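You operate a simulated robot arm through the tools that you are given. There is no shell and no other tool.

The job below is to be done with a simulated two-armed robot. You get a single attempt, and the scene is never put back.

TASK
Move the finished cable to the done tray and latch the slide in.
Fine: wind the handle up and free the latch first; the handle stays up. Where these are worked on the way, their far stop is far enough and under half their travel is too little: grey slide.

It is judged by the outcome, as a careful person would: the job done as asked, and still so three seconds after it is handed in. It fails if anything else is knocked over, pushed out of place, dropped, spilled or broken.

THE ROBOT
Two 7-joint arms with two-finger grippers on one trunk that stands fixed in place. Base frame: the origin is at the foot of the trunk, x ahead of it, y to its left, z up. Lengths are in m, angles in rad, forces in N, time in s.
The left shoulder is at [0.084, 0.216, 1.255], the right one opposite. With the tool pointing down near the work surface each hand reaches from about 0.1 to 0.8 m from the base axis, measured 20 degrees to its own side. Payload 3.43 kg a hand.
The tool frame of a hand sits at the grasp point between the pads (the TCP): z along the fingers, y along the line on which they close. The tips reach 0.02 m beyond it. Largest opening 0.124 m; the body of the gripper starts 0.093 m behind the TCP.
Orientation is told as [roll, pitch, yaw] about the base's x, y, z axes, in that order, counted from this pose: with the fingers straight down and closing along the base's y, the tool's x points along the base's -x, its y along +y and its z along -z.

THE INTERFACE
- The arms move only by the tool step_arm. It takes "left_steps", "right_steps" or both (then of equal length, played together; a hand with none holds still); each is a list of rows, each a list of 7 numbers: the shift along the tool's x, y, z in units of 150 mm (1.0 is 150 mm), then the turn, a rotation vector about the tool's x, y, z in units of 60 degrees (1.0 is 60 degrees), then the opening, from 0 (shut) to 1 (fully open). In form: [[dx, dy, dz, rx, ry, rz, jaw], ...]. A call has 1 to 20 rows; each row is the pose to reach, as a shift and turn from the pose commanded when the call began, along the tool's axes at that moment. A call with a number of a shift or a turn outside -1 to 1 is refused whole. A row lasts 0.2 s, in which the tool goes at most 0.05 m and 0.15 rad; a call with a longer step from one row to the next is refused whole, and so is a gripper value outside its range. A pose out of reach is approached as far as the arm can. The call stops where the force on the tool passes 50 N (or 10 N more than at its start, if that is more) or the arm is blocked; 0.2 s more then pass. Each finger travels about 0.072 m/s and halts on what it meets, pressing with about 39 N; the grip force reading is that of the motor and also rises with nothing between the fingers. The clock runs only during rows and for 0.2 s after the last one: add rows that repeat a pose to give the fingers time. The reply holds the time, the measured pose of the TCP, the force on the tool along the base axes, the opening and the grip force, in the units named above and with some noise, with the torque about the TCP (base axes, N m) and any sound that the robot's microphone picked up, and new pictures: "views" is both (left out), scene, wrist or none (wrist: the cameras of the hands that moved).
- Cameras (640 x 400 px; columns grow to the right, rows downward): "scene" is now at [0.2027, 0.038, 1.4073]; the picture's right is [0.43, -0.90, 0.00], its down [-0.65, -0.31, -0.69] and it looks along [0.62, 0.30, -0.72] (base axes); focal length 265 px, centre (320, 200). "left" rides on the left gripper at [0.082, -0.014, -0.14] in its tool frame; the picture's right is [0.17, 0.99, 0.00], its down [-0.83, 0.14, -0.54] and it looks along [-0.53, 0.09, 0.84] (tool axes); focal length 243 px, centre (320, 200). "right" rides on the right gripper at [0.082, 0.014, -0.14] in its tool frame; the picture's right is [-0.16, 0.99, 0.00], its down [-0.83, -0.14, -0.54] and it looks along [-0.53, -0.09, 0.84] (tool axes); focal length 243 px, centre (320, 200). There is no depth. A picture from a camera that has moved, and an enlarged one, comes with that camera's place and axes in the base frame and with its lens.
- raise_lower(by): slides the trunk up (or, below 0, down) by that many m; the arms and the scene camera ride with it, the base frame stays. It gives what a move gives, with no picture.
- pan_tilt(pan, tilt): turns the head with the scene camera to pan (to the left, within 1.396 rad either way) and tilt (down, from -0.506 to 1.204), counted from straight ahead of the robot. It gives what a move gives, and a new picture of the scene camera.
- enlarge(camera, box): a new picture of the part [left, top, right, bottom] of that camera's present view, enlarged. It takes no simulated time.
- sign_off(): hands the job in; it is judged then, once.

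Places have to be worked out from the pictures, the camera data and where the tool is seen. Open the grippers and draw the arms clear of the work before you hand the job in, unless the task says otherwise.

The tools are called after "Call:" as name(argument=value, ...) on one line, values as JSON. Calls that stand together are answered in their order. step_arm: Moves the arms, as the interface text tells. Its arguments: {"type":"object","properties":{"left_steps":{"type":"array","items":{"type":"array","items":{"type":"number"}}},"right_steps":{"type":"array","items":{"type":"array","items":{"type":"number"}}},"views":{"type":"string","enum":["both","scene","wrist","none"]}},"required":[]} The other tools are called the same way: raise_lower (by) slides the trunk up or down; pan_tilt (pan, tilt) turns the head that bears the scene camera; enlarge (camera, box) takes an enlarged picture of a part of a camera's view; sign_off () hands the job in.

At the start:

```text
time: 0.0
left_position: [0.486, 0.5168, 1.1574]
left_orientation: [0.0, 0.0, -0.001]
left_wrist_force: [0.5, 0.3, -0.8]
left_torque: [0.04, 0.0, 0.01]
left_finger_gap: 0.1238
left_gripper_force: 0.2
right_position: [0.5101, -0.0602, 1.1291]
right_orientation: [0.0, -0.002, -0.002]
right_wrist_force: [0.2, -0.3, 0.5]
right_torque: [0.0, 0.01, 0.0]
right_finger_gap: 0.1237
right_gripper_force: 0.0
trunk travel left (down, up): [-0.411, 0.179]
head pan, tilt: [0.443, 0.81]
```

scene: 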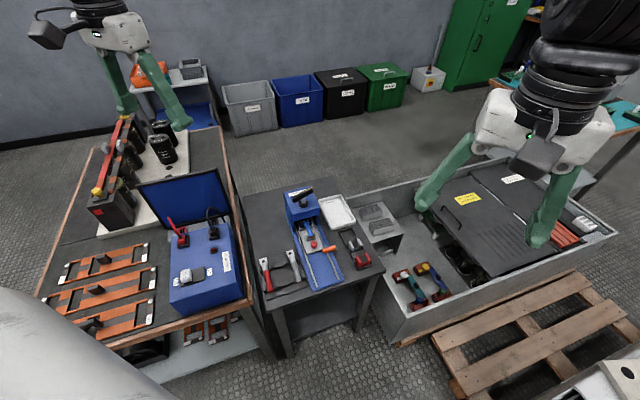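
right: 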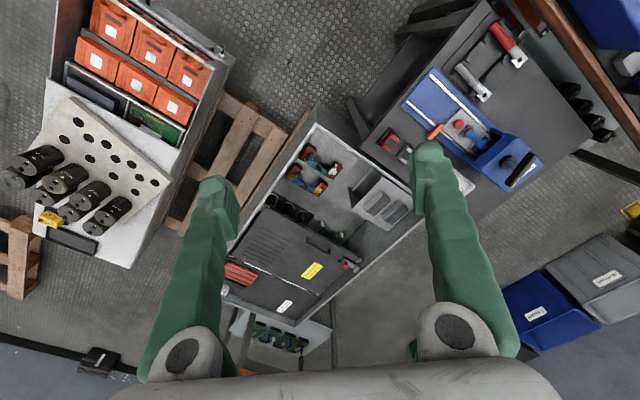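
left: 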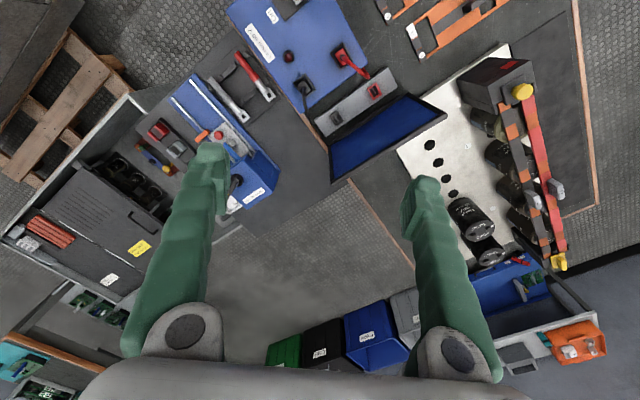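

I start by looking closely at the work area in the scene camera: the blue fixture on the small table seems to hold the cable, slide, handle and latch.

Call:
enlarge(camera="scene", box=[240, 170, 400, 300])

Call:
enlarge(camera="left", box=[120, 40, 300, 220])

Call:
enlarge(camera="right", box=[360, 20, 560, 200])

Call:
enlarge(camera="scene", box=[130, 160, 260, 320])

```text
3.08 times, centred on (320, 235) of scene
camera zoom: at [0.2027, 0.038, 1.4073], right [0.43, -0.9, 0.0], down [-0.65, -0.31, -0.69], along [0.62, 0.3, -0.72], focal length 816 px, centre (320, 92)
```

zoom: 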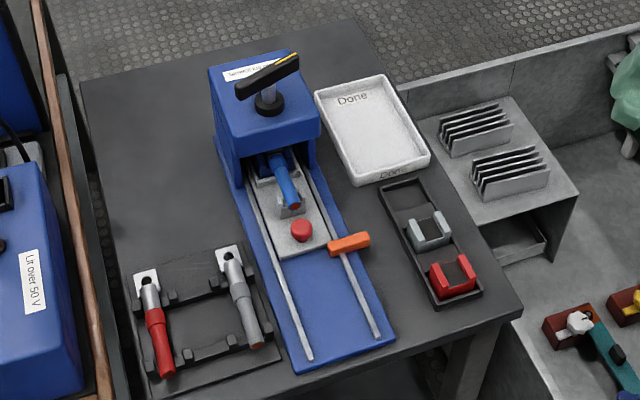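

```text
2.22 times, centred on (210, 130) of left
camera zoom: at [0.4049, 0.5034, 1.296], right [-0.17, 0.99, 0.0], down [0.83, 0.14, 0.54], along [0.53, 0.09, -0.84], focal length 539 px, centre (564, 356)
```

zoom: 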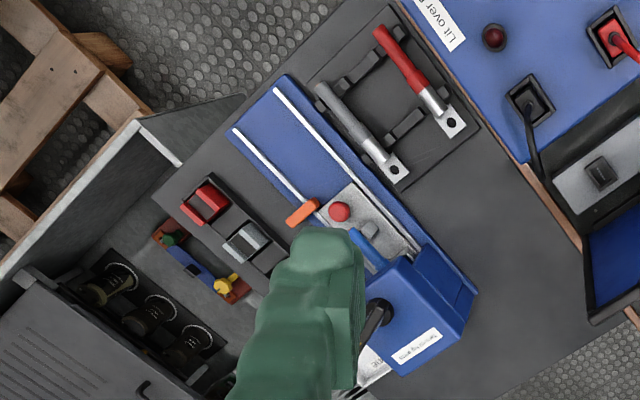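

```text
2.22 times, centred on (460, 110) of right
camera zoom: at [0.4273, -0.0461, 1.2706], right [0.17, 0.99, 0.0], down [0.83, -0.14, 0.54], along [0.53, -0.09, -0.84], focal length 539 px, centre (9, 400)
```

zoom: 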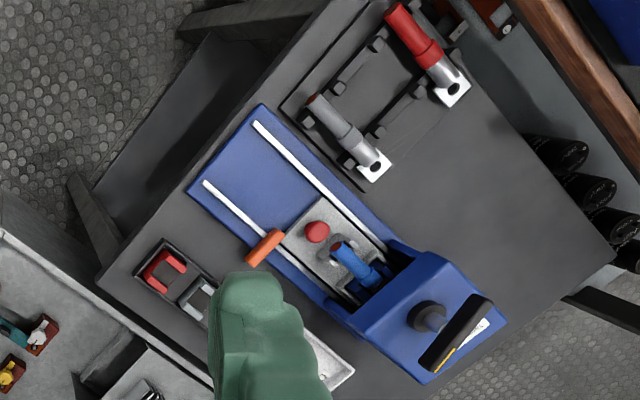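

```text
2.50 times, centred on (195, 240) of scene
camera zoom: at [0.2027, 0.038, 1.4073], right [0.43, -0.9, 0.0], down [-0.65, -0.31, -0.69], along [0.62, 0.3, -0.72], focal length 663 px, centre (632, 100)
```

zoom: 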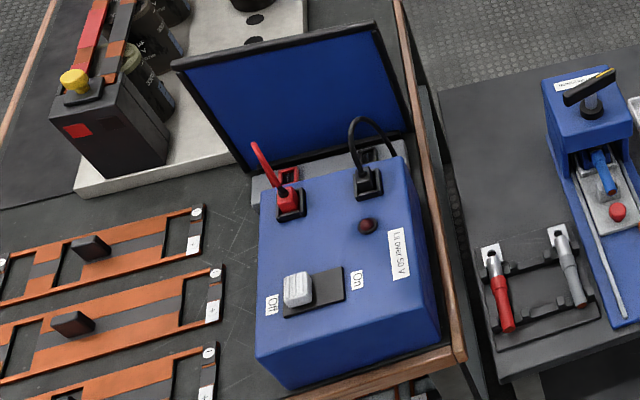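

The press station: red knob of the grey slide is at about (0.647, 0.272, 0.663), handle hub about (0.732, 0.353, 0.745), with the slide axis about 44° in the base frame. I bring the left hand over for a closer look, staying high.

Call:
step_arm(left_steps=[[0, -0.25, 0.15, 0, 0, 0, 1], [0, -0.5, 0.3, 0, 0, 0, 1], [0, -0.75, 0.45, 0, 0, 0, 1], [0, -1.0, 0.6, 0, 0, 0, 1]], views="none")

Call:
step_arm(left_steps=[[0, -0.2, 0.2, 0, 0, 0, 1], [0, -0.4, 0.4, 0, 0, 0, 1], [0, -0.6, 0.6, 0, 0, 0, 1], [0, -0.8, 0.7, 0, 0, 0, 1]], views="both")

```text
time: 1.0
left_position: [0.4869, 0.3663, 1.067]
left_orientation: [-0.001, 0.0, 0.001]
left_wrist_force: [-0.7, -0.7, 0.0]
left_torque: [0.04, 0.04, -0.01]
left_finger_gap: 0.1239
left_gripper_force: 0.0
right_position: [0.5096, -0.06, 1.1299]
right_orientation: [0.001, -0.001, -0.003]
right_wrist_force: [0.6, -0.2, 0.1]
right_torque: [0.0, 0.01, 0.02]
right_finger_gap: 0.1239
right_gripper_force: 0.1
trunk travel left (down, up): [-0.411, 0.179]
head pan, tilt: [0.443, 0.81]
```

```text
time: 2.0
left_position: [0.4901, 0.2499, 0.9598]
left_orientation: [0.0, 0.004, -0.004]
left_wrist_force: [-0.1, 0.1, -0.6]
left_torque: [-0.01, 0.05, -0.03]
left_finger_gap: 0.1238
left_gripper_force: 0.1
left hand out of reach, approached as far as the arm can: row 4
right_position: [0.5106, -0.0588, 1.1289]
right_orientation: [0.0, 0.001, -0.001]
right_wrist_force: [0.2, -0.3, -0.1]
right_torque: [0.0, 0.0, -0.04]
right_finger_gap: 0.1238
right_gripper_force: 0.0
trunk travel left (down, up): [-0.411, 0.179]
head pan, tilt: [0.443, 0.81]
camera scene: at [0.2043, 0.0377, 1.4071], right [0.43, -0.9, 0.0], down [-0.66, -0.31, -0.69], along [0.62, 0.3, -0.73], focal length 265 px, centre (320, 200)
camera left: at [0.4094, 0.2368, 1.0994], right [-0.16, 0.99, 0.0], down [0.83, 0.14, 0.54], along [0.53, 0.09, -0.84], focal length 243 px, centre (320, 200)
```

scene: 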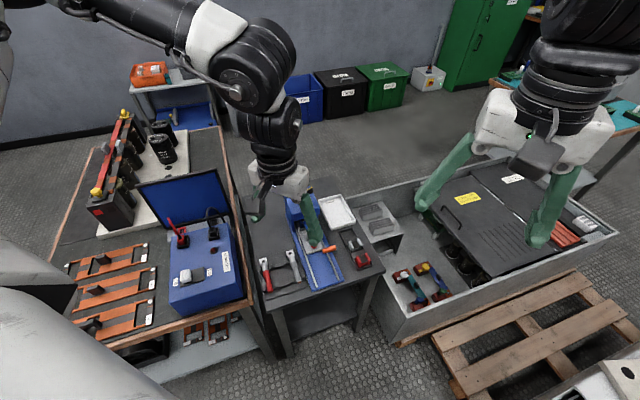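
left: 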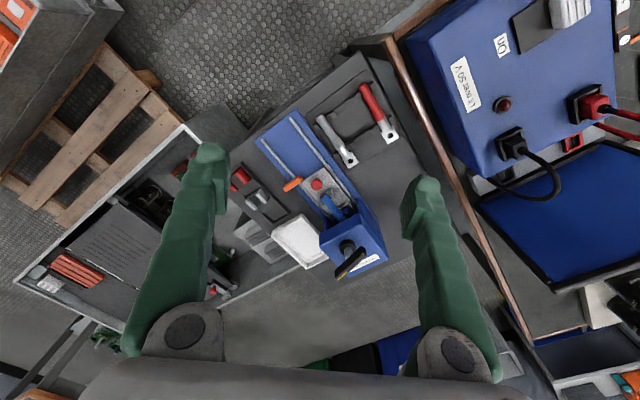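

The view is clearer now; I enlarge the fixture.

Call:
enlarge(camera="left", box=[230, 70, 410, 290])

Call:
enlarge(camera="left", box=[270, 150, 360, 240])

Call:
enlarge(camera="right", box=[400, 60, 560, 200])

```text
1.82 times, centred on (320, 180) of left
camera zoom: at [0.4094, 0.2368, 1.0994], right [-0.16, 0.99, 0.0], down [0.83, 0.14, 0.54], along [0.53, 0.09, -0.84], focal length 441 px, centre (320, 236)
```

zoom: 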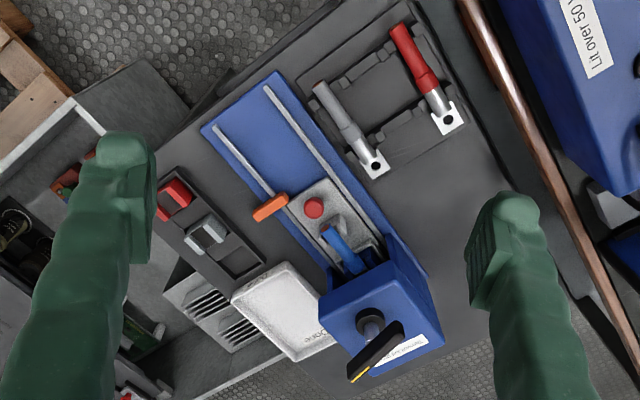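

```text
4.44 times, centred on (315, 195) of left
camera zoom: at [0.4094, 0.2368, 1.0994], right [-0.16, 0.99, 0.0], down [0.83, 0.14, 0.54], along [0.53, 0.09, -0.84], focal length 1078 px, centre (342, 222)
```

zoom: 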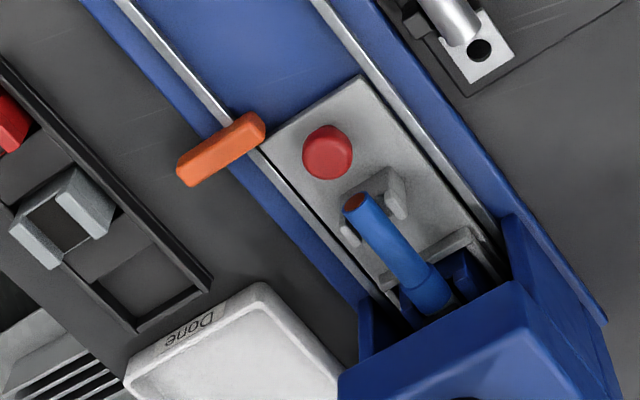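

```text
2.86 times, centred on (480, 130) of right
camera zoom: at [0.4289, -0.0464, 1.27], right [0.17, 0.99, 0.0], down [0.83, -0.14, 0.54], along [0.53, -0.09, -0.84], focal length 693 px, centre (-137, 400)
```

zoom: 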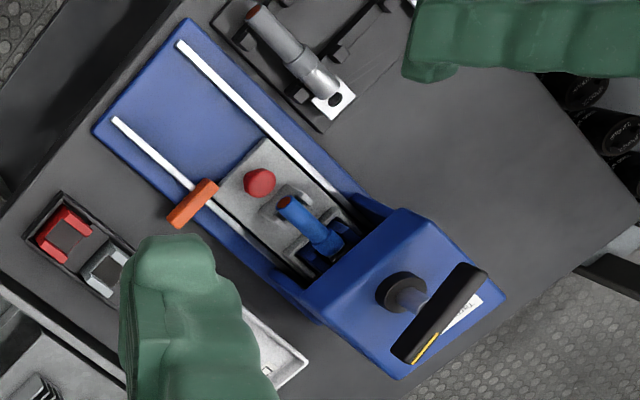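

The finished (blue) cable sits in the slide with its lug in the press; the orange latch is on the right rail. I lower the trunk for better reach and closer pictures.

Call:
raise_lower(by=-0.2)

Call:
pan_tilt(pan=0.45, tilt=0.75)

Call:
enlarge(camera="left", box=[200, 100, 440, 300])

```text
time: 4.2
left_position: [0.4895, 0.2494, 0.7337]
left_orientation: [-0.001, 0.071, 0.001]
left_wrist_force: [0.0, -0.2, -0.4]
left_torque: [0.0, -0.03, -0.02]
left_finger_gap: 0.124
left_gripper_force: 0.1
right_position: [0.5091, -0.0596, 0.9305]
right_orientation: [0.0, -0.002, -0.001]
right_wrist_force: [-1.4, 0.3, 0.5]
right_torque: [0.02, -0.03, -0.01]
right_finger_gap: 0.124
right_gripper_force: 0.0
trunk travel left (down, up): [-0.211, 0.379]
head pan, tilt: [0.443, 0.81]
```

```text
time: 4.8
left_position: [0.4878, 0.2501, 0.7333]
left_orientation: [0.001, 0.072, 0.0]
left_wrist_force: [0.0, 0.5, 0.1]
left_torque: [0.0, 0.03, -0.03]
left_finger_gap: 0.1243
left_gripper_force: 0.0
right_position: [0.5092, -0.0591, 0.93]
right_orientation: [0.0, -0.001, -0.002]
right_wrist_force: [-0.2, -0.8, 0.1]
right_torque: [0.03, -0.03, 0.04]
right_finger_gap: 0.124
right_gripper_force: 0.1
trunk travel left (down, up): [-0.211, 0.379]
head pan, tilt: [0.45, 0.75]
camera scene: at [0.2601, 0.0397, 1.2076], right [0.44, -0.9, 0.0], down [-0.61, -0.3, -0.73], along [0.66, 0.32, -0.68], focal length 265 px, centre (320, 200)
```

scene: 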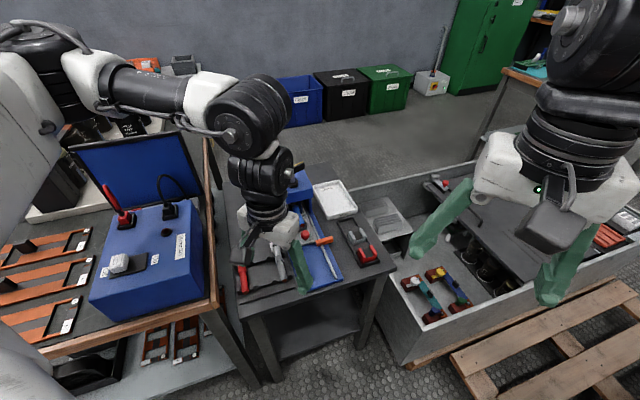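

```text
2.00 times, centred on (320, 200) of left
camera zoom: at [0.4178, 0.2357, 0.8774], right [-0.16, 0.99, 0.01], down [0.87, 0.14, 0.48], along [0.47, 0.09, -0.88], focal length 485 px, centre (320, 200)
```

zoom: 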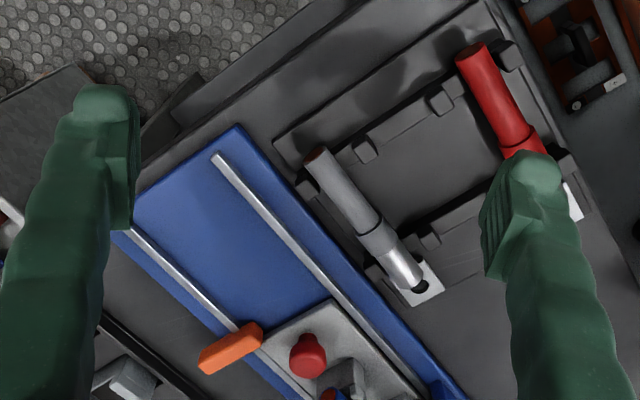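

I raise the left hand, yaw it 45° to look along the slide axis, and move the right hand away to the right.

Call:
step_arm(left_steps=[[0, -0.05, -0.15, 0, -0.02, -0.12, 1], [0, -0.1, -0.3, 0, -0.04, -0.25, 1], [-0.05, -0.2, -0.45, 0, -0.06, -0.38, 1], [-0.1, -0.3, -0.6, 0, -0.068, -0.5, 1], [-0.15, -0.4, -0.7, 0, -0.068, -0.63, 1], [-0.2, -0.5, -0.8, 0, -0.068, -0.75, 1]], right_steps=[[0, -0.2, 0, 0, 0, 0, 1], [0, -0.4, 0, 0, 0, 0, 1], [0, -0.6, 0, 0, 0, 0, 1], [0, -0.8, 0, 0, 0, 0, 1], [0, -1.0, 0, 0, 0, 0, 1], [0, -1.0, 0, 0, 0, 0, 1]], views="both")

```text
time: 6.2
left_position: [0.6679, 0.3734, 0.9053]
left_orientation: [0.024, -0.013, 0.73]
left_wrist_force: [0.0, 0.1, 0.4]
left_torque: [0.04, -0.05, 0.0]
left_finger_gap: 0.1237
left_gripper_force: 0.1
left hand out of reach, approached as far as the arm can: row 1, 2, 3, 4, 5, 6
right_position: [0.4735, -0.175, 0.9143]
right_orientation: [0.002, -0.005, -0.002]
right_wrist_force: [-0.1, -0.7, -0.4]
right_torque: [0.09, -0.05, 0.01]
right_finger_gap: 0.1239
right_gripper_force: 0.1
right hand out of reach, approached as far as the arm can: row 2, 3, 4, 5, 6
trunk travel left (down, up): [-0.211, 0.379]
head pan, tilt: [0.45, 0.75]
camera scene: at [0.2588, 0.0367, 1.208], right [0.44, -0.9, 0.0], down [-0.61, -0.29, -0.73], along [0.66, 0.32, -0.68], focal length 265 px, centre (320, 200)
camera right: at [0.3927, -0.1615, 1.0551], right [0.17, 0.99, 0.0], down [0.83, -0.14, 0.54], along [0.53, -0.09, -0.84], focal length 243 px, centre (320, 200)
camera left: at [0.6175, 0.3041, 1.0429], right [-0.78, 0.62, 0.02], down [0.53, 0.64, 0.55], along [0.33, 0.44, -0.83], focal length 243 px, centre (320, 200)
```

scene: 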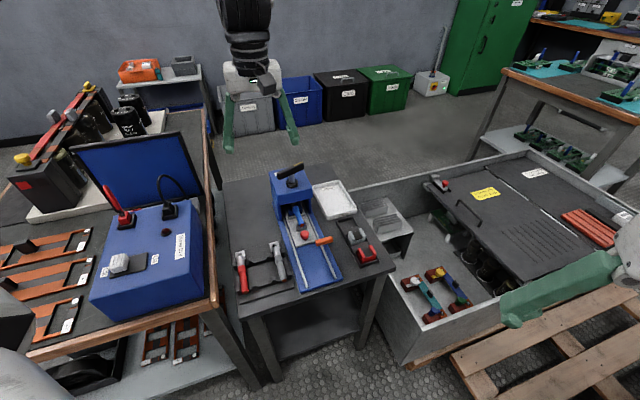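
right: 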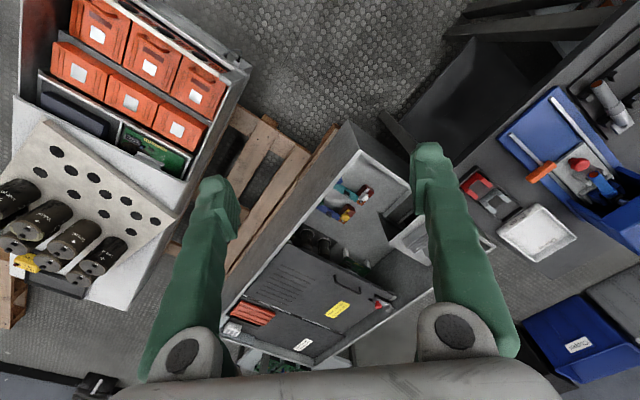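
left: 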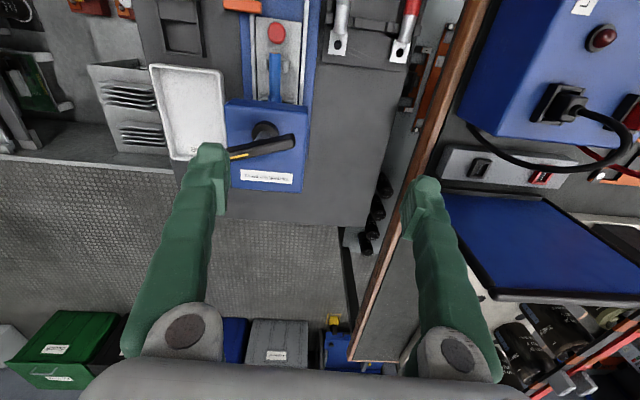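

The left arm deviated (too near the shoulder at that height), but nothing was touched. Now a good unobstructed scene view; enlarge all three.

Call:
enlarge(camera="scene", box=[225, 150, 385, 300])

Call:
enlarge(camera="scene", box=[265, 155, 345, 255])

Call:
enlarge(camera="left", box=[140, 0, 340, 200])

Call:
enlarge(camera="right", box=[450, 70, 640, 270])

```text
2.67 times, centred on (305, 225) of scene
camera zoom: at [0.2588, 0.0367, 1.208], right [0.44, -0.9, 0.0], down [-0.61, -0.29, -0.73], along [0.66, 0.32, -0.68], focal length 707 px, centre (360, 133)
```

zoom: 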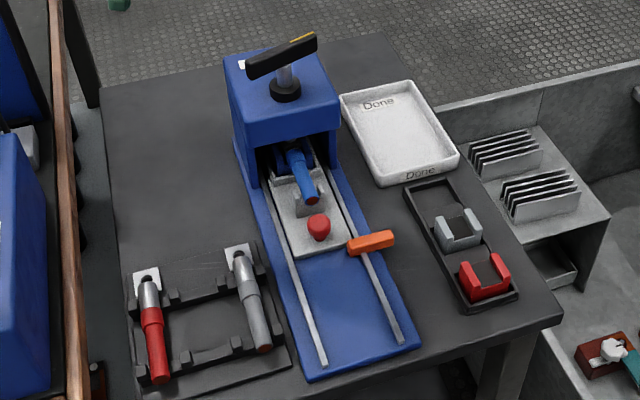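

```text
4.00 times, centred on (305, 205) of scene
camera zoom: at [0.2588, 0.0367, 1.208], right [0.44, -0.9, 0.0], down [-0.61, -0.29, -0.73], along [0.66, 0.32, -0.68], focal length 1061 px, centre (380, 180)
```

zoom: 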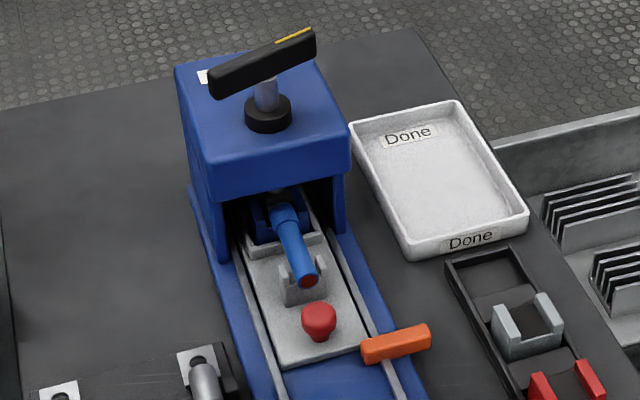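

```text
2.00 times, centred on (240, 100) of left
camera zoom: at [0.6175, 0.3041, 1.0429], right [-0.78, 0.62, 0.02], down [0.53, 0.64, 0.55], along [0.33, 0.44, -0.83], focal length 485 px, centre (480, 400)
```

zoom: 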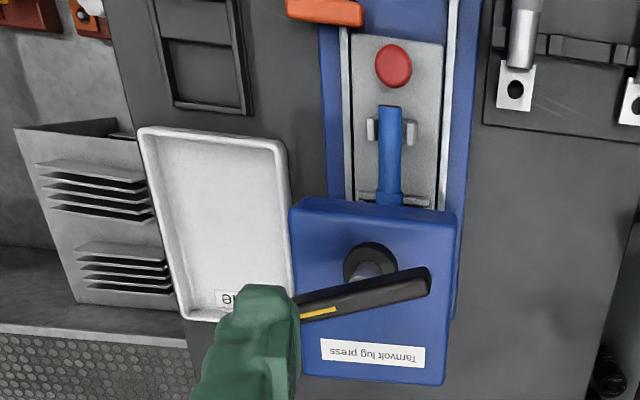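

```text
2.00 times, centred on (545, 170) of right
camera zoom: at [0.3927, -0.1615, 1.0551], right [0.17, 0.99, 0.0], down [0.83, -0.14, 0.54], along [0.53, -0.09, -0.84], focal length 485 px, centre (-130, 260)
```

zoom: 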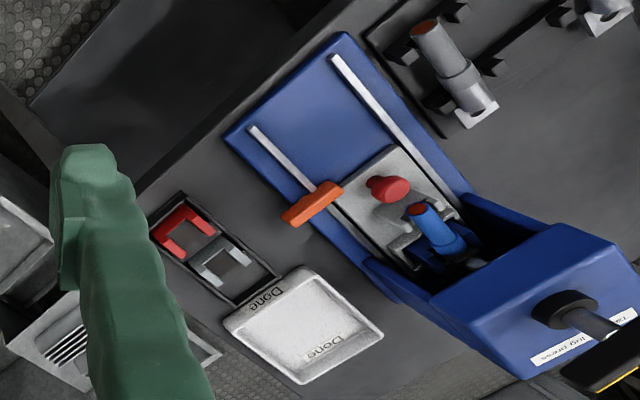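

Layout so far (base frame): knob (.648,.270,.657), cable end (.664,.286,.67), slide axis at 45°, latch lever from (.650,.236) to (.675,.202) at z≈.643, T-handle centre (.728,.347,.79) pointing about −28°. I raise the trunk again for nearer reach and then move the left hand for a close-up of the latch.

Call:
raise_lower(by=0.15)

Call:
step_arm(left_steps=[[0, 0, 0.05, 0, 0, 0, 1]], views="none")

```text
time: 8.0
left_position: [0.6618, 0.3756, 1.1071]
left_orientation: [-0.056, -0.096, 0.731]
left_wrist_force: [0.3, -0.9, 0.3]
left_torque: [0.02, 0.03, 0.0]
left_finger_gap: 0.1239
left_gripper_force: 0.1
right_position: [0.4601, -0.1705, 1.0997]
right_orientation: [0.001, -0.109, -0.005]
right_wrist_force: [0.3, -0.5, -0.4]
right_torque: [-0.02, -0.08, -0.02]
right_finger_gap: 0.1241
right_gripper_force: 0.2
trunk travel left (down, up): [-0.361, 0.229]
head pan, tilt: [0.45, 0.75]
```

```text
time: 8.4
left_position: [0.6612, 0.3758, 1.0992]
left_orientation: [-0.057, -0.096, 0.732]
left_wrist_force: [0.4, 0.1, 0.0]
left_torque: [0.01, -0.01, 0.0]
left_finger_gap: 0.124
left_gripper_force: 0.1
right_position: [0.4603, -0.1699, 1.0997]
right_orientation: [0.002, -0.108, -0.006]
right_wrist_force: [-0.3, -0.3, -0.1]
right_torque: [-0.01, -0.02, 0.01]
right_finger_gap: 0.124
right_gripper_force: 0.0
trunk travel left (down, up): [-0.361, 0.229]
head pan, tilt: [0.45, 0.75]
```

Call:
step_arm(left_steps=[[0, 0, 0, -0.054, 0.092, -0.052, 1]], views="none")

```text
time: 8.8
left_position: [0.6384, 0.386, 1.0871]
left_orientation: [-0.01, 0.0, 0.784]
left_wrist_force: [-0.6, -0.2, 0.0]
left_torque: [-0.04, 0.03, -0.01]
left_finger_gap: 0.1242
left_gripper_force: 0.0
left hand out of reach, approached as far as the arm can: row 1
right_position: [0.4611, -0.1713, 1.1002]
right_orientation: [0.001, -0.107, -0.005]
right_wrist_force: [-0.1, 0.2, 0.5]
right_torque: [0.02, 0.0, 0.01]
right_finger_gap: 0.124
right_gripper_force: 0.0
trunk travel left (down, up): [-0.361, 0.229]
head pan, tilt: [0.45, 0.75]
```

Call:
step_arm(left_steps=[[0.14, -0.09, 0.23, 0, 0, 0, 1], [0.28, -0.18, 0.46, 0, 0, 0, 1], [0.42, -0.27, 0.7, 0, 0, 0, 1], [0.55, -0.37, 0.95, 0, 0, 0, 1]], views="none")

Call:
step_arm(left_steps=[[0.14, -0.09, 0.2, 0, 0, 0, 1], [0.28, -0.18, 0.4, 0, 0, 0, 1], [0.42, -0.27, 0.55, 0, 0, 0, 1], [0.55, -0.37, 0.7, 0, 0, 0, 1]], views="wrist")

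```text
time: 9.8
left_position: [0.6535, 0.3771, 1.0421]
left_orientation: [0.0, 0.005, 0.779]
left_wrist_force: [0.2, -0.2, -0.3]
left_torque: [-0.03, 0.04, 0.02]
left_finger_gap: 0.1241
left_gripper_force: 0.0
left hand out of reach, approached as far as the arm can: row 1, 2, 3, 4
right_position: [0.4597, -0.1712, 1.1004]
right_orientation: [0.002, -0.108, -0.004]
right_wrist_force: [0.4, -1.2, -0.3]
right_torque: [-0.03, -0.01, 0.03]
right_finger_gap: 0.1241
right_gripper_force: 0.1
trunk travel left (down, up): [-0.361, 0.229]
head pan, tilt: [0.45, 0.75]
```

```text
time: 10.8
left_position: [0.6626, 0.3791, 0.9555]
left_orientation: [-0.002, 0.005, 0.783]
left_wrist_force: [0.9, 0.6, 0.7]
left_torque: [0.01, 0.12, 0.04]
left_finger_gap: 0.1241
left_gripper_force: 0.1
left hand out of reach, approached as far as the arm can: row 1, 2, 3, 4
right_position: [0.4615, -0.1699, 1.0981]
right_orientation: [0.0, -0.108, -0.005]
right_wrist_force: [0.2, 1.3, 0.5]
right_torque: [-0.07, 0.04, 0.0]
right_finger_gap: 0.1241
right_gripper_force: 0.1
trunk travel left (down, up): [-0.361, 0.229]
head pan, tilt: [0.45, 0.75]
camera left: at [0.6141, 0.3128, 1.0954], right [-0.81, 0.58, 0.0], down [0.49, 0.69, 0.54], along [0.31, 0.43, -0.84], focal length 243 px, centre (320, 200)
```

left: 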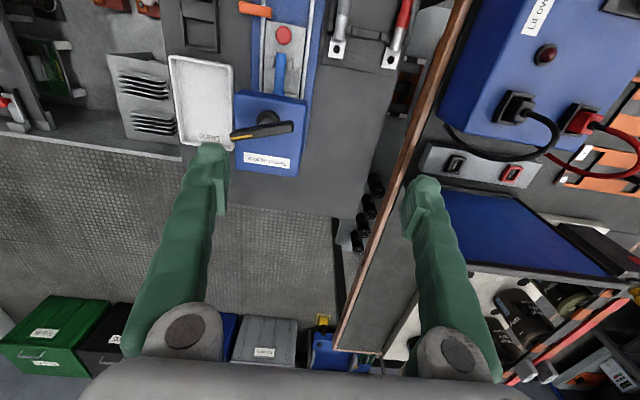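

The arm seems to be stuck on a joint limit with this yaw up high. I try unwinding the yaw to 0 while moving in and down to the latch area.

Call:
step_arm(left_steps=[[0.0, 0.0, 0, 0, 0, 0.13, 1], [0.15, -0.1, 0.1, 0, 0, 0.26, 1], [0.35, -0.2, 0.25, 0, 0, 0.39, 1], [0.55, -0.3, 0.4, 0, 0, 0.52, 1], [0.75, -0.4, 0.55, 0, 0, 0.65, 1], [0.9, -0.5, 0.65, 0, 0, 0.75, 1], [1.0, -0.567, 0.7, 0, 0, 0.75, 1]], views="wrist")

```text
time: 12.4
left_position: [0.5962, 0.2573, 0.8623]
left_orientation: [-0.004, -0.003, -0.004]
left_wrist_force: [-0.3, -0.5, 0.2]
left_torque: [0.04, 0.0, 0.01]
left_finger_gap: 0.1239
left_gripper_force: 0.1
left hand out of reach, approached as far as the arm can: row 5, 6, 7
right_position: [0.4602, -0.1696, 1.0995]
right_orientation: [0.003, -0.106, -0.005]
right_wrist_force: [0.1, 0.6, 0.2]
right_torque: [0.0, 0.01, -0.03]
right_finger_gap: 0.1241
right_gripper_force: 0.1
trunk travel left (down, up): [-0.361, 0.229]
head pan, tilt: [0.45, 0.75]
camera left: at [0.5158, 0.2439, 1.0011], right [-0.16, 0.99, 0.0], down [0.83, 0.14, 0.54], along [0.53, 0.09, -0.84], focal length 243 px, centre (320, 200)
```

left: 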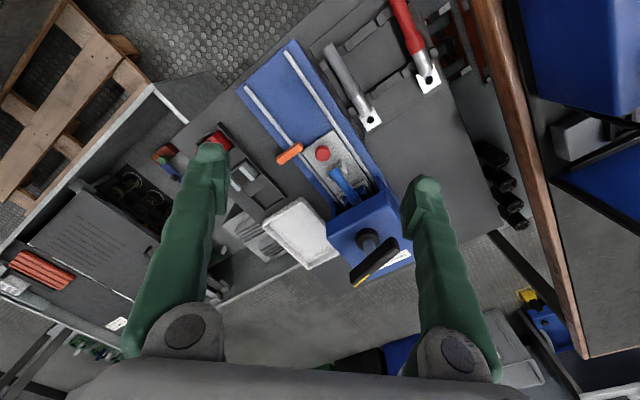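

Call:
enlarge(camera="left", box=[270, 120, 350, 180])

Call:
enlarge(camera="left", box=[320, 150, 430, 300])

```text
6.67 times, centred on (310, 150) of left
camera zoom: at [0.5158, 0.2439, 1.0011], right [-0.16, 0.99, 0.0], down [0.83, 0.14, 0.54], along [0.53, 0.09, -0.84], focal length 1618 px, centre (387, 533)
```

zoom: 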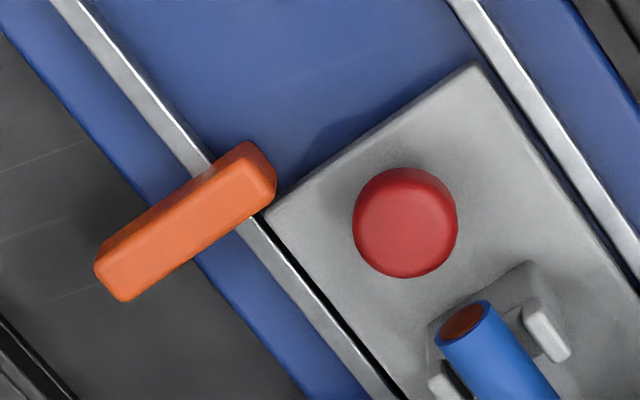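

```text
2.67 times, centred on (375, 225) of left
camera zoom: at [0.5158, 0.2439, 1.0011], right [-0.16, 0.99, 0.0], down [0.83, 0.14, 0.54], along [0.53, 0.09, -0.84], focal length 647 px, centre (173, 133)
```

zoom: 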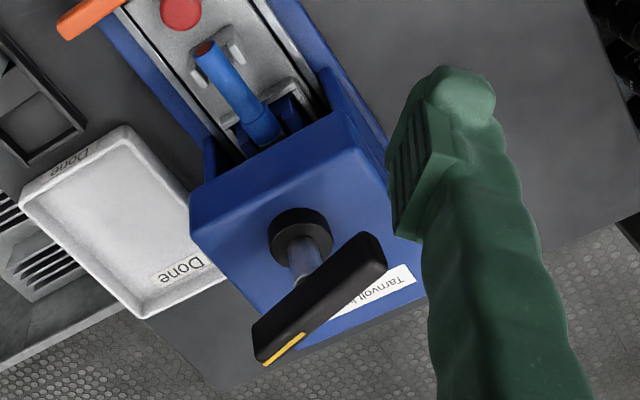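

The latch is a swing bar whose inner tip sits in front of the slide's front corner. T-handle: centre ≈(.726,.345), top z≈.794, direction ≈ −27°. I move the left hand above it with yaw −0.475 to grip across the bar.

Call:
step_arm(left_steps=[[-0.15, 0.1, -0.12, 0, 0, 0.1, 1], [-0.35, 0.25, -0.12, 0, 0, 0.2, 1], [-0.55, 0.4, -0.12, 0, 0, 0.3, 0.8], [-0.75, 0.5, -0.12, 0, 0, 0.4, 0.6], [-0.867, 0.587, -0.12, 0, 0, 0.454, 0.6], [-0.867, 0.587, -0.12, 0, 0, 0.454, 0.6]], views="both")

```text
time: 13.8
left_position: [0.6854, 0.3645, 0.8903]
left_orientation: [-0.002, -0.006, -0.478]
left_wrist_force: [1.0, -0.8, 0.1]
left_torque: [0.03, 0.0, -0.01]
left_finger_gap: 0.074
left_gripper_force: 0.1
left hand out of reach, approached as far as the arm can: row 2, 3, 4, 5, 6
right_position: [0.4601, -0.1719, 1.1006]
right_orientation: [0.002, -0.107, -0.007]
right_wrist_force: [0.0, 0.2, -0.4]
right_torque: [0.05, -0.02, -0.04]
right_finger_gap: 0.1237
right_gripper_force: 0.1
trunk travel left (down, up): [-0.361, 0.229]
head pan, tilt: [0.45, 0.75]
camera scene: at [0.2167, 0.0386, 1.3625], right [0.44, -0.9, 0.0], down [-0.61, -0.3, -0.73], along [0.66, 0.32, -0.68], focal length 265 px, centre (320, 200)
camera left: at [0.6067, 0.3905, 1.0283], right [0.31, 0.95, 0.0], down [0.8, -0.26, 0.55], along [0.52, -0.17, -0.84], focal length 243 px, centre (320, 200)
```

scene: 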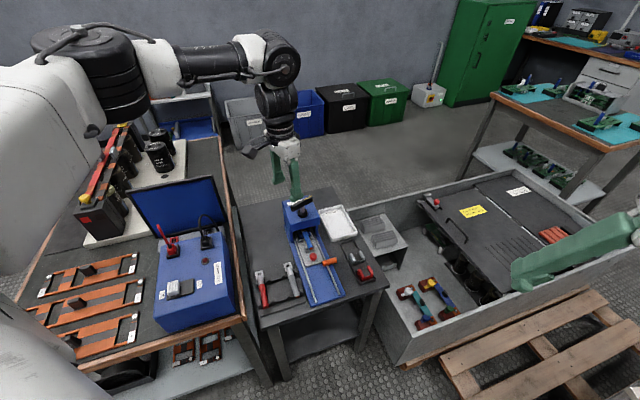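
left: 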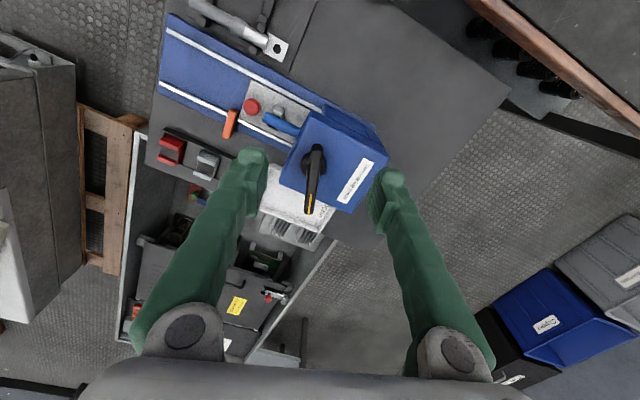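

The hand straddles the bar's direction but fell short; the wrist seems too high relative to the shoulder. I raise the trunk by 0.12 and then descend to the bar.

Call:
raise_lower(by=0.12)

Call:
step_arm(left_steps=[[0, 0, 0.15, 0, 0, 0, 0.6], [0, 0, 0.4, 0, 0, 0, 0.6], [0, 0, 0.65, 0, 0, 0, 0.6]], views="none")

```text
time: 15.3
left_position: [0.7025, 0.3643, 1.0951]
left_orientation: [0.062, -0.132, -0.48]
left_wrist_force: [-0.6, 0.0, 0.6]
left_torque: [-0.01, 0.01, -0.02]
left_finger_gap: 0.0743
left_gripper_force: 0.1
right_position: [0.4494, -0.1714, 1.2665]
right_orientation: [0.004, -0.231, -0.011]
right_wrist_force: [0.2, -0.1, 0.3]
right_torque: [-0.04, 0.01, 0.03]
right_finger_gap: 0.1239
right_gripper_force: 0.1
trunk travel left (down, up): [-0.481, 0.109]
head pan, tilt: [0.45, 0.75]
```

```text
time: 16.1
left_position: [0.7108, 0.3687, 0.9989]
left_orientation: [0.063, -0.135, -0.482]
left_wrist_force: [-0.2, 0.3, 0.2]
left_torque: [0.0, 0.03, 0.01]
left_finger_gap: 0.0745
left_gripper_force: 0.1
left hand out of reach, approached as far as the arm can: row 3
right_position: [0.4497, -0.1702, 1.2667]
right_orientation: [0.004, -0.23, -0.01]
right_wrist_force: [0.0, -0.3, 0.1]
right_torque: [-0.01, 0.02, -0.02]
right_finger_gap: 0.1238
right_gripper_force: 0.1
trunk travel left (down, up): [-0.481, 0.109]
head pan, tilt: [0.45, 0.75]
```

Position is (.711,.369,.999) with some tilt; I straighten the hand and go down to a hover above the bar.

Call:
step_arm(left_steps=[[-0.02, -0.05, 0.2, 0.06, 0.125, 0, 0.6], [-0.04, -0.1, 0.5, 0.06, 0.129, 0, 0.6], [-0.055, -0.146, 0.81, 0.06, 0.129, 0, 0.6], [-0.055, -0.146, 0.81, 0.06, 0.129, 0, 0.6]], views="wrist")

```text
time: 17.1
left_position: [0.6531, 0.3789, 0.9005]
left_orientation: [-0.001, -0.003, -0.477]
left_wrist_force: [0.5, -0.6, 0.3]
left_torque: [-0.01, -0.04, 0.02]
left_finger_gap: 0.0742
left_gripper_force: 0.0
left hand out of reach, approached as far as the arm can: row 1, 2, 3, 4
right_position: [0.4492, -0.1712, 1.2658]
right_orientation: [0.002, -0.231, -0.009]
right_wrist_force: [-0.9, 0.0, 0.4]
right_torque: [0.0, 0.02, -0.02]
right_finger_gap: 0.124
right_gripper_force: 0.0
trunk travel left (down, up): [-0.481, 0.109]
head pan, tilt: [0.45, 0.75]
camera left: at [0.5748, 0.4037, 1.0395], right [0.31, 0.95, 0.0], down [0.8, -0.26, 0.54], along [0.51, -0.17, -0.84], focal length 243 px, centre (320, 200)
```

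left: 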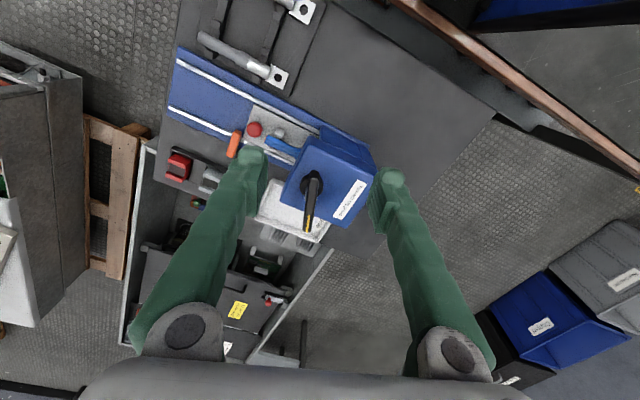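

The limit looks like wrist bend, so a lower hand should reach farther. I move toward the bar while descending, keeping tips above the bar top.

Call:
step_arm(left_steps=[[-0.1, 0, 0.15, 0, 0, 0, 0.6], [-0.25, 0.01, 0.3, 0, 0, 0, 0.6], [-0.4, 0.02, 0.37, 0, 0, 0, 0.6], [-0.537, 0.022, 0.37, 0, 0, 0, 0.6], [-0.537, 0.022, 0.37, 0, 0, 0, 0.6]], views="wrist")

```text
time: 18.3
left_position: [0.6447, 0.378, 0.8793]
left_orientation: [-0.001, -0.002, -0.478]
left_wrist_force: [-0.3, 0.8, 0.8]
left_torque: [0.0, 0.02, 0.03]
left_finger_gap: 0.0745
left_gripper_force: 0.0
left hand out of reach, approached as far as the arm can: row 1, 2, 3, 4, 5
right_position: [0.4489, -0.1708, 1.2664]
right_orientation: [0.001, -0.232, -0.012]
right_wrist_force: [-0.1, -0.5, -0.4]
right_torque: [0.03, -0.02, -0.01]
right_finger_gap: 0.124
right_gripper_force: 0.1
trunk travel left (down, up): [-0.481, 0.109]
head pan, tilt: [0.45, 0.75]
camera left: at [0.5669, 0.4033, 1.0189], right [0.31, 0.95, 0.0], down [0.8, -0.26, 0.54], along [0.51, -0.17, -0.84], focal length 243 px, centre (320, 200)
```

left: 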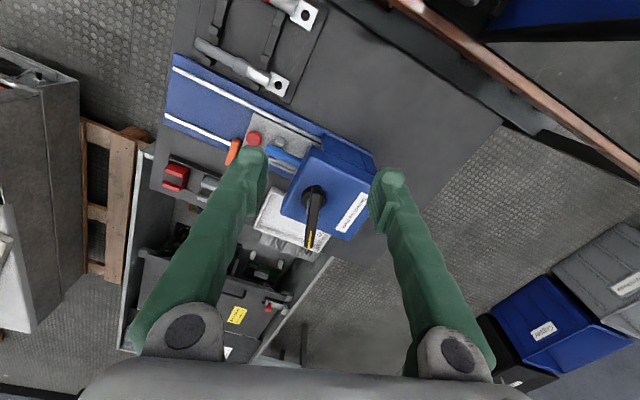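

Call:
pan_tilt(pan=0.45, tilt=0.45)

```text
time: 19.1
left_position: [0.6455, 0.378, 0.8799]
left_orientation: [-0.001, -0.003, -0.479]
left_wrist_force: [0.4, 0.3, 0.1]
left_torque: [0.0, 0.0, -0.01]
left_finger_gap: 0.0742
left_gripper_force: 0.0
right_position: [0.4501, -0.1715, 1.2674]
right_orientation: [0.003, -0.231, -0.009]
right_wrist_force: [0.2, 0.7, -0.7]
right_torque: [0.01, 0.03, 0.03]
right_finger_gap: 0.1239
right_gripper_force: 0.1
trunk travel left (down, up): [-0.481, 0.109]
head pan, tilt: [0.45, 0.45]
camera scene: at [0.188, 0.0437, 1.5151], right [0.44, -0.9, 0.0], down [-0.39, -0.19, -0.9], along [0.81, 0.39, -0.44], focal length 265 px, centre (320, 200)
```

scene: 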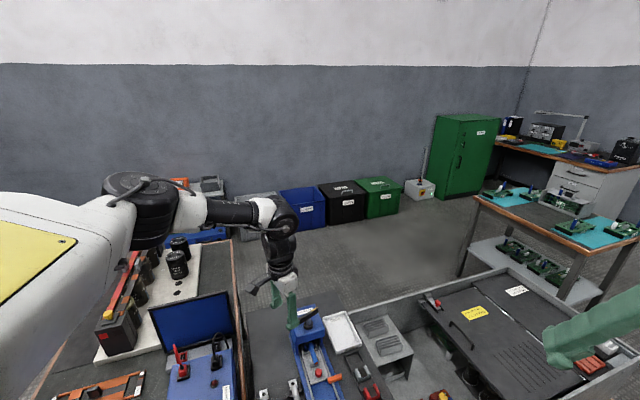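

The arm is nearly straight — this is max extension (the torso also shifts forward when lowered). I raise the left hand for clearance, then lower the trunk so the wrist is level with the shoulder.

Call:
step_arm(left_steps=[[0.1, 0, -0.25, 0, 0, 0, 0.6], [0.2, 0, -0.5, 0, 0, 0, 0.6], [0.3, 0, -0.75, 0, 0, 0, 0.6], [0.4, 0, -1.0, 0, 0, 0, 0.6]], views="none")

Call:
step_arm(left_steps=[[0, 0, -0.2, 0, 0, 0, 0.6], [0, 0, -0.4, 0, 0, 0, 0.6]], views="none")

Call:
raise_lower(by=-0.15)

```text
time: 20.1
left_position: [0.5902, 0.4077, 1.0312]
left_orientation: [-0.001, 0.002, -0.476]
left_wrist_force: [-0.5, 0.3, 0.1]
left_torque: [-0.01, -0.04, 0.03]
left_finger_gap: 0.0743
left_gripper_force: 0.1
right_position: [0.4477, -0.172, 1.2676]
right_orientation: [0.002, -0.233, -0.009]
right_wrist_force: [0.6, 0.2, 0.2]
right_torque: [0.01, -0.04, 0.02]
right_finger_gap: 0.124
right_gripper_force: 0.1
trunk travel left (down, up): [-0.481, 0.109]
head pan, tilt: [0.45, 0.45]
```

```text
time: 20.7
left_position: [0.5912, 0.4092, 1.0925]
left_orientation: [0.0, 0.001, -0.478]
left_wrist_force: [0.5, -0.1, -0.1]
left_torque: [0.03, -0.02, -0.01]
left_finger_gap: 0.0743
left_gripper_force: 0.0
right_position: [0.4477, -0.1711, 1.2667]
right_orientation: [0.005, -0.232, -0.013]
right_wrist_force: [-0.8, 0.0, 0.0]
right_torque: [0.02, 0.0, 0.0]
right_finger_gap: 0.124
right_gripper_force: 0.1
trunk travel left (down, up): [-0.481, 0.109]
head pan, tilt: [0.45, 0.45]
```

```text
time: 22.4
left_position: [0.592, 0.408, 0.9415]
left_orientation: [-0.001, 0.0, -0.48]
left_wrist_force: [0.6, 0.1, 0.2]
left_torque: [-0.01, -0.01, 0.02]
left_finger_gap: 0.0744
left_gripper_force: 0.0
right_position: [0.4487, -0.1707, 1.1169]
right_orientation: [0.003, -0.232, -0.011]
right_wrist_force: [-0.6, -0.4, 0.1]
right_torque: [-0.02, 0.01, -0.02]
right_finger_gap: 0.124
right_gripper_force: 0.0
trunk travel left (down, up): [-0.331, 0.259]
head pan, tilt: [0.45, 0.45]
```

Call:
raise_lower(by=-0.1)

Call:
step_arm(left_steps=[[-0.2, 0, -0.05, 0, 0, 0, 0.6], [-0.45, 0, -0.07, 0, 0, 0, 0.6], [-0.7, 0, -0.07, 0, 0, 0, 0.6], [-0.9, 0, -0.07, 0, 0, 0, 0.6], [-0.98, 0.0, -0.07, 0, 0, 0, 0.6], [-0.98, 0.0, -0.07, 0, 0, 0, 0.6]], views="both")

```text
time: 23.7
left_position: [0.5909, 0.4082, 0.8398]
left_orientation: [0.001, 0.001, -0.478]
left_wrist_force: [-1.6, -1.1, 0.7]
left_torque: [0.0, 0.02, 0.02]
left_finger_gap: 0.0743
left_gripper_force: 0.1
right_position: [0.4609, -0.1698, 0.9941]
right_orientation: [0.007, -0.172, -0.011]
right_wrist_force: [-0.1, 0.3, 0.1]
right_torque: [-0.01, 0.01, 0.01]
right_finger_gap: 0.1237
right_gripper_force: 0.1
trunk travel left (down, up): [-0.231, 0.359]
head pan, tilt: [0.45, 0.45]
```

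```text
time: 25.1
left_position: [0.6929, 0.3554, 0.8497]
left_orientation: [-0.001, -0.004, -0.478]
left_wrist_force: [-0.5, 0.6, -0.6]
left_torque: [0.02, -0.02, -0.01]
left_finger_gap: 0.0742
left_gripper_force: 0.1
left hand out of reach, approached as far as the arm can: row 4, 5, 6
right_position: [0.4616, -0.1706, 0.9943]
right_orientation: [0.008, -0.17, -0.01]
right_wrist_force: [-0.9, 0.0, 0.0]
right_torque: [0.01, -0.02, 0.01]
right_finger_gap: 0.1241
right_gripper_force: 0.0
trunk travel left (down, up): [-0.231, 0.359]
head pan, tilt: [0.45, 0.45]
camera scene: at [0.2611, 0.0436, 1.2564], right [0.44, -0.9, 0.0], down [-0.39, -0.19, -0.9], along [0.81, 0.39, -0.44], focal length 265 px, centre (320, 200)
camera left: at [0.614, 0.381, 0.9889], right [0.31, 0.95, 0.0], down [0.8, -0.26, 0.54], along [0.52, -0.17, -0.84], focal length 243 px, centre (320, 200)
```

scene: 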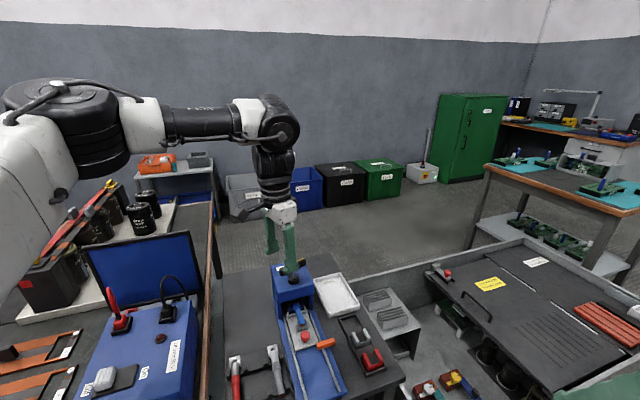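
left: 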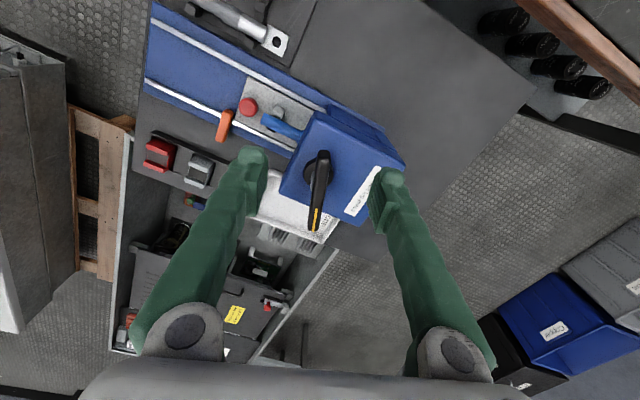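

Still ~3 cm short along the bar. Tilting the fingers outward along the bar's direction (about tool y) keeps the pads square to the bar and gives the missing reach; I apply 0.2 rad and move over the bar centre.

Call:
step_arm(left_steps=[[0, 0, 0, 0, -0.1, 0, 0.6], [-0.1, 0.02, 0, 0, -0.19, 0, 0.6], [-0.226, 0.042, 0.05, 0, -0.19, 0, 0.6], [-0.226, 0.042, 0.05, 0, -0.19, 0, 0.6]], views="wrist")

```text
time: 26.1
left_position: [0.7284, 0.3457, 0.8431]
left_orientation: [0.001, -0.199, -0.476]
left_wrist_force: [-0.2, -0.1, 0.6]
left_torque: [-0.01, 0.0, -0.02]
left_finger_gap: 0.0745
left_gripper_force: 0.0
right_position: [0.4619, -0.1692, 0.9941]
right_orientation: [0.007, -0.17, -0.012]
right_wrist_force: [-0.2, 0.1, 0.7]
right_torque: [-0.02, 0.02, -0.02]
right_finger_gap: 0.1243
right_gripper_force: 0.0
trunk travel left (down, up): [-0.231, 0.359]
head pan, tilt: [0.45, 0.45]
camera left: at [0.6261, 0.3833, 0.9632], right [0.31, 0.95, -0.03], down [0.69, -0.2, 0.69], along [0.65, -0.24, -0.72], focal length 243 px, centre (320, 200)
```

left: 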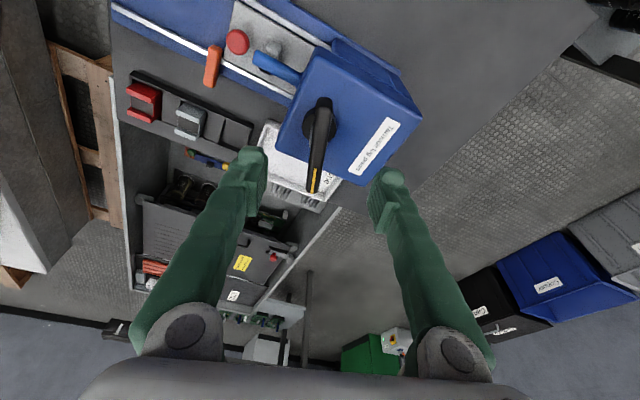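

The bar centre sits right between the fingers. I descend vertically to bar height with the fingers still open.

Call:
step_arm(left_steps=[[0.03, 0, 0.13, 0, 0, 0, 0.6], [0.06, -0.005, 0.26, 0, 0, 0, 0.6], [0.089, -0.007, 0.37, 0, 0, 0, 0.6], [0.089, -0.007, 0.37, 0, 0, 0, 0.6]], views="both")

```text
time: 27.1
left_position: [0.7255, 0.3445, 0.7845]
left_orientation: [0.0, -0.198, -0.478]
left_wrist_force: [-0.6, 0.0, 0.0]
left_torque: [-0.01, 0.01, 0.01]
left_finger_gap: 0.0744
left_gripper_force: 0.0
right_position: [0.4615, -0.1709, 0.9941]
right_orientation: [0.008, -0.171, -0.01]
right_wrist_force: [-0.3, -0.1, 0.1]
right_torque: [0.02, 0.0, 0.04]
right_finger_gap: 0.1239
right_gripper_force: 0.1
trunk travel left (down, up): [-0.231, 0.359]
head pan, tilt: [0.45, 0.45]
camera scene: at [0.2608, 0.0435, 1.2565], right [0.44, -0.9, 0.0], down [-0.39, -0.19, -0.9], along [0.81, 0.39, -0.44], focal length 265 px, centre (320, 200)
camera left: at [0.624, 0.3824, 0.9047], right [0.31, 0.95, -0.03], down [0.69, -0.2, 0.69], along [0.65, -0.24, -0.72], focal length 243 px, centre (320, 200)
```

scene: 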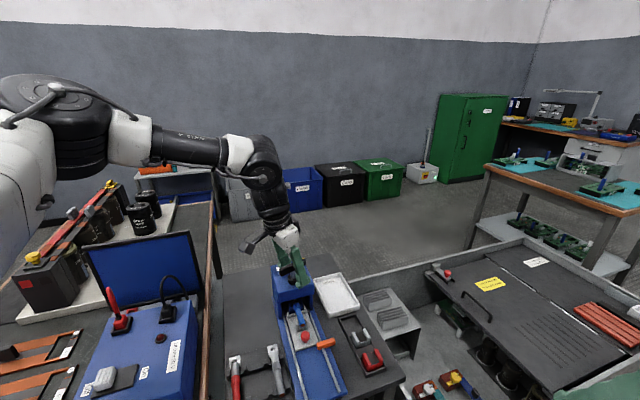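
left: 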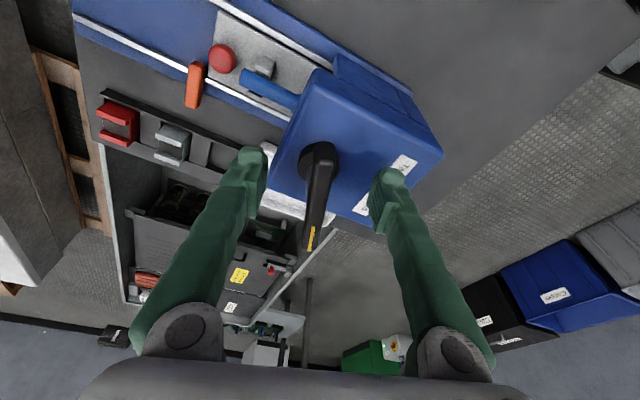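

The bar is centred and aligned between the pads. I close the fingers on it.

Call:
step_arm(left_steps=[[0, 0, 0, 0, 0, 0, 0], [0, 0, 0, 0, 0, 0, 0], [0, 0, 0, 0, 0, 0, 0], [0, 0, 0, 0, 0, 0, 0]], views="wrist")

```text
time: 28.1
left_position: [0.7247, 0.3438, 0.7839]
left_orientation: [-0.001, -0.195, -0.48]
left_wrist_force: [-7.1, -11.8, -7.5]
left_torque: [-0.26, -0.15, 0.01]
left_finger_gap: 0.0146
left_gripper_force: 45.3
right_position: [0.4619, -0.17, 0.9938]
right_orientation: [0.007, -0.171, -0.012]
right_wrist_force: [-0.3, -0.1, -0.5]
right_torque: [0.0, -0.01, 0.01]
right_finger_gap: 0.1242
right_gripper_force: 0.0
trunk travel left (down, up): [-0.231, 0.359]
head pan, tilt: [0.45, 0.45]
camera left: at [0.6237, 0.381, 0.9045], right [0.31, 0.95, -0.03], down [0.69, -0.2, 0.69], along [0.65, -0.24, -0.72], focal length 243 px, centre (320, 200)
```

left: 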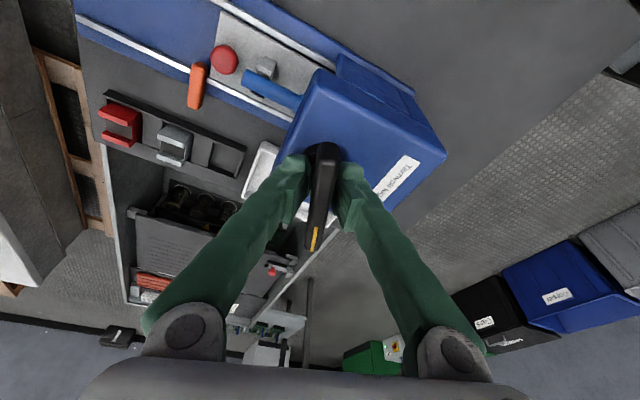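

Gripped (gap 15 mm). I try a small counter-clockwise twist (seen from above) about the vertical and read the torque.

Call:
step_arm(left_steps=[[0, -0.01, 0, -0.0142, 0, -0.07, 0], [0, -0.015, 0, -0.0284, 0, -0.14, 0]], views="none")

```text
time: 28.7
left_position: [0.7246, 0.3425, 0.7844]
left_orientation: [0.001, -0.197, -0.326]
left_wrist_force: [-3.9, -7.6, -5.5]
left_torque: [0.05, 0.33, 0.01]
left_finger_gap: 0.0147
left_gripper_force: 45.0
right_position: [0.4618, -0.1714, 0.9938]
right_orientation: [0.006, -0.171, -0.009]
right_wrist_force: [0.6, -0.1, -0.3]
right_torque: [0.0, -0.01, -0.03]
right_finger_gap: 0.1241
right_gripper_force: 0.0
trunk travel left (down, up): [-0.231, 0.359]
head pan, tilt: [0.45, 0.45]
```

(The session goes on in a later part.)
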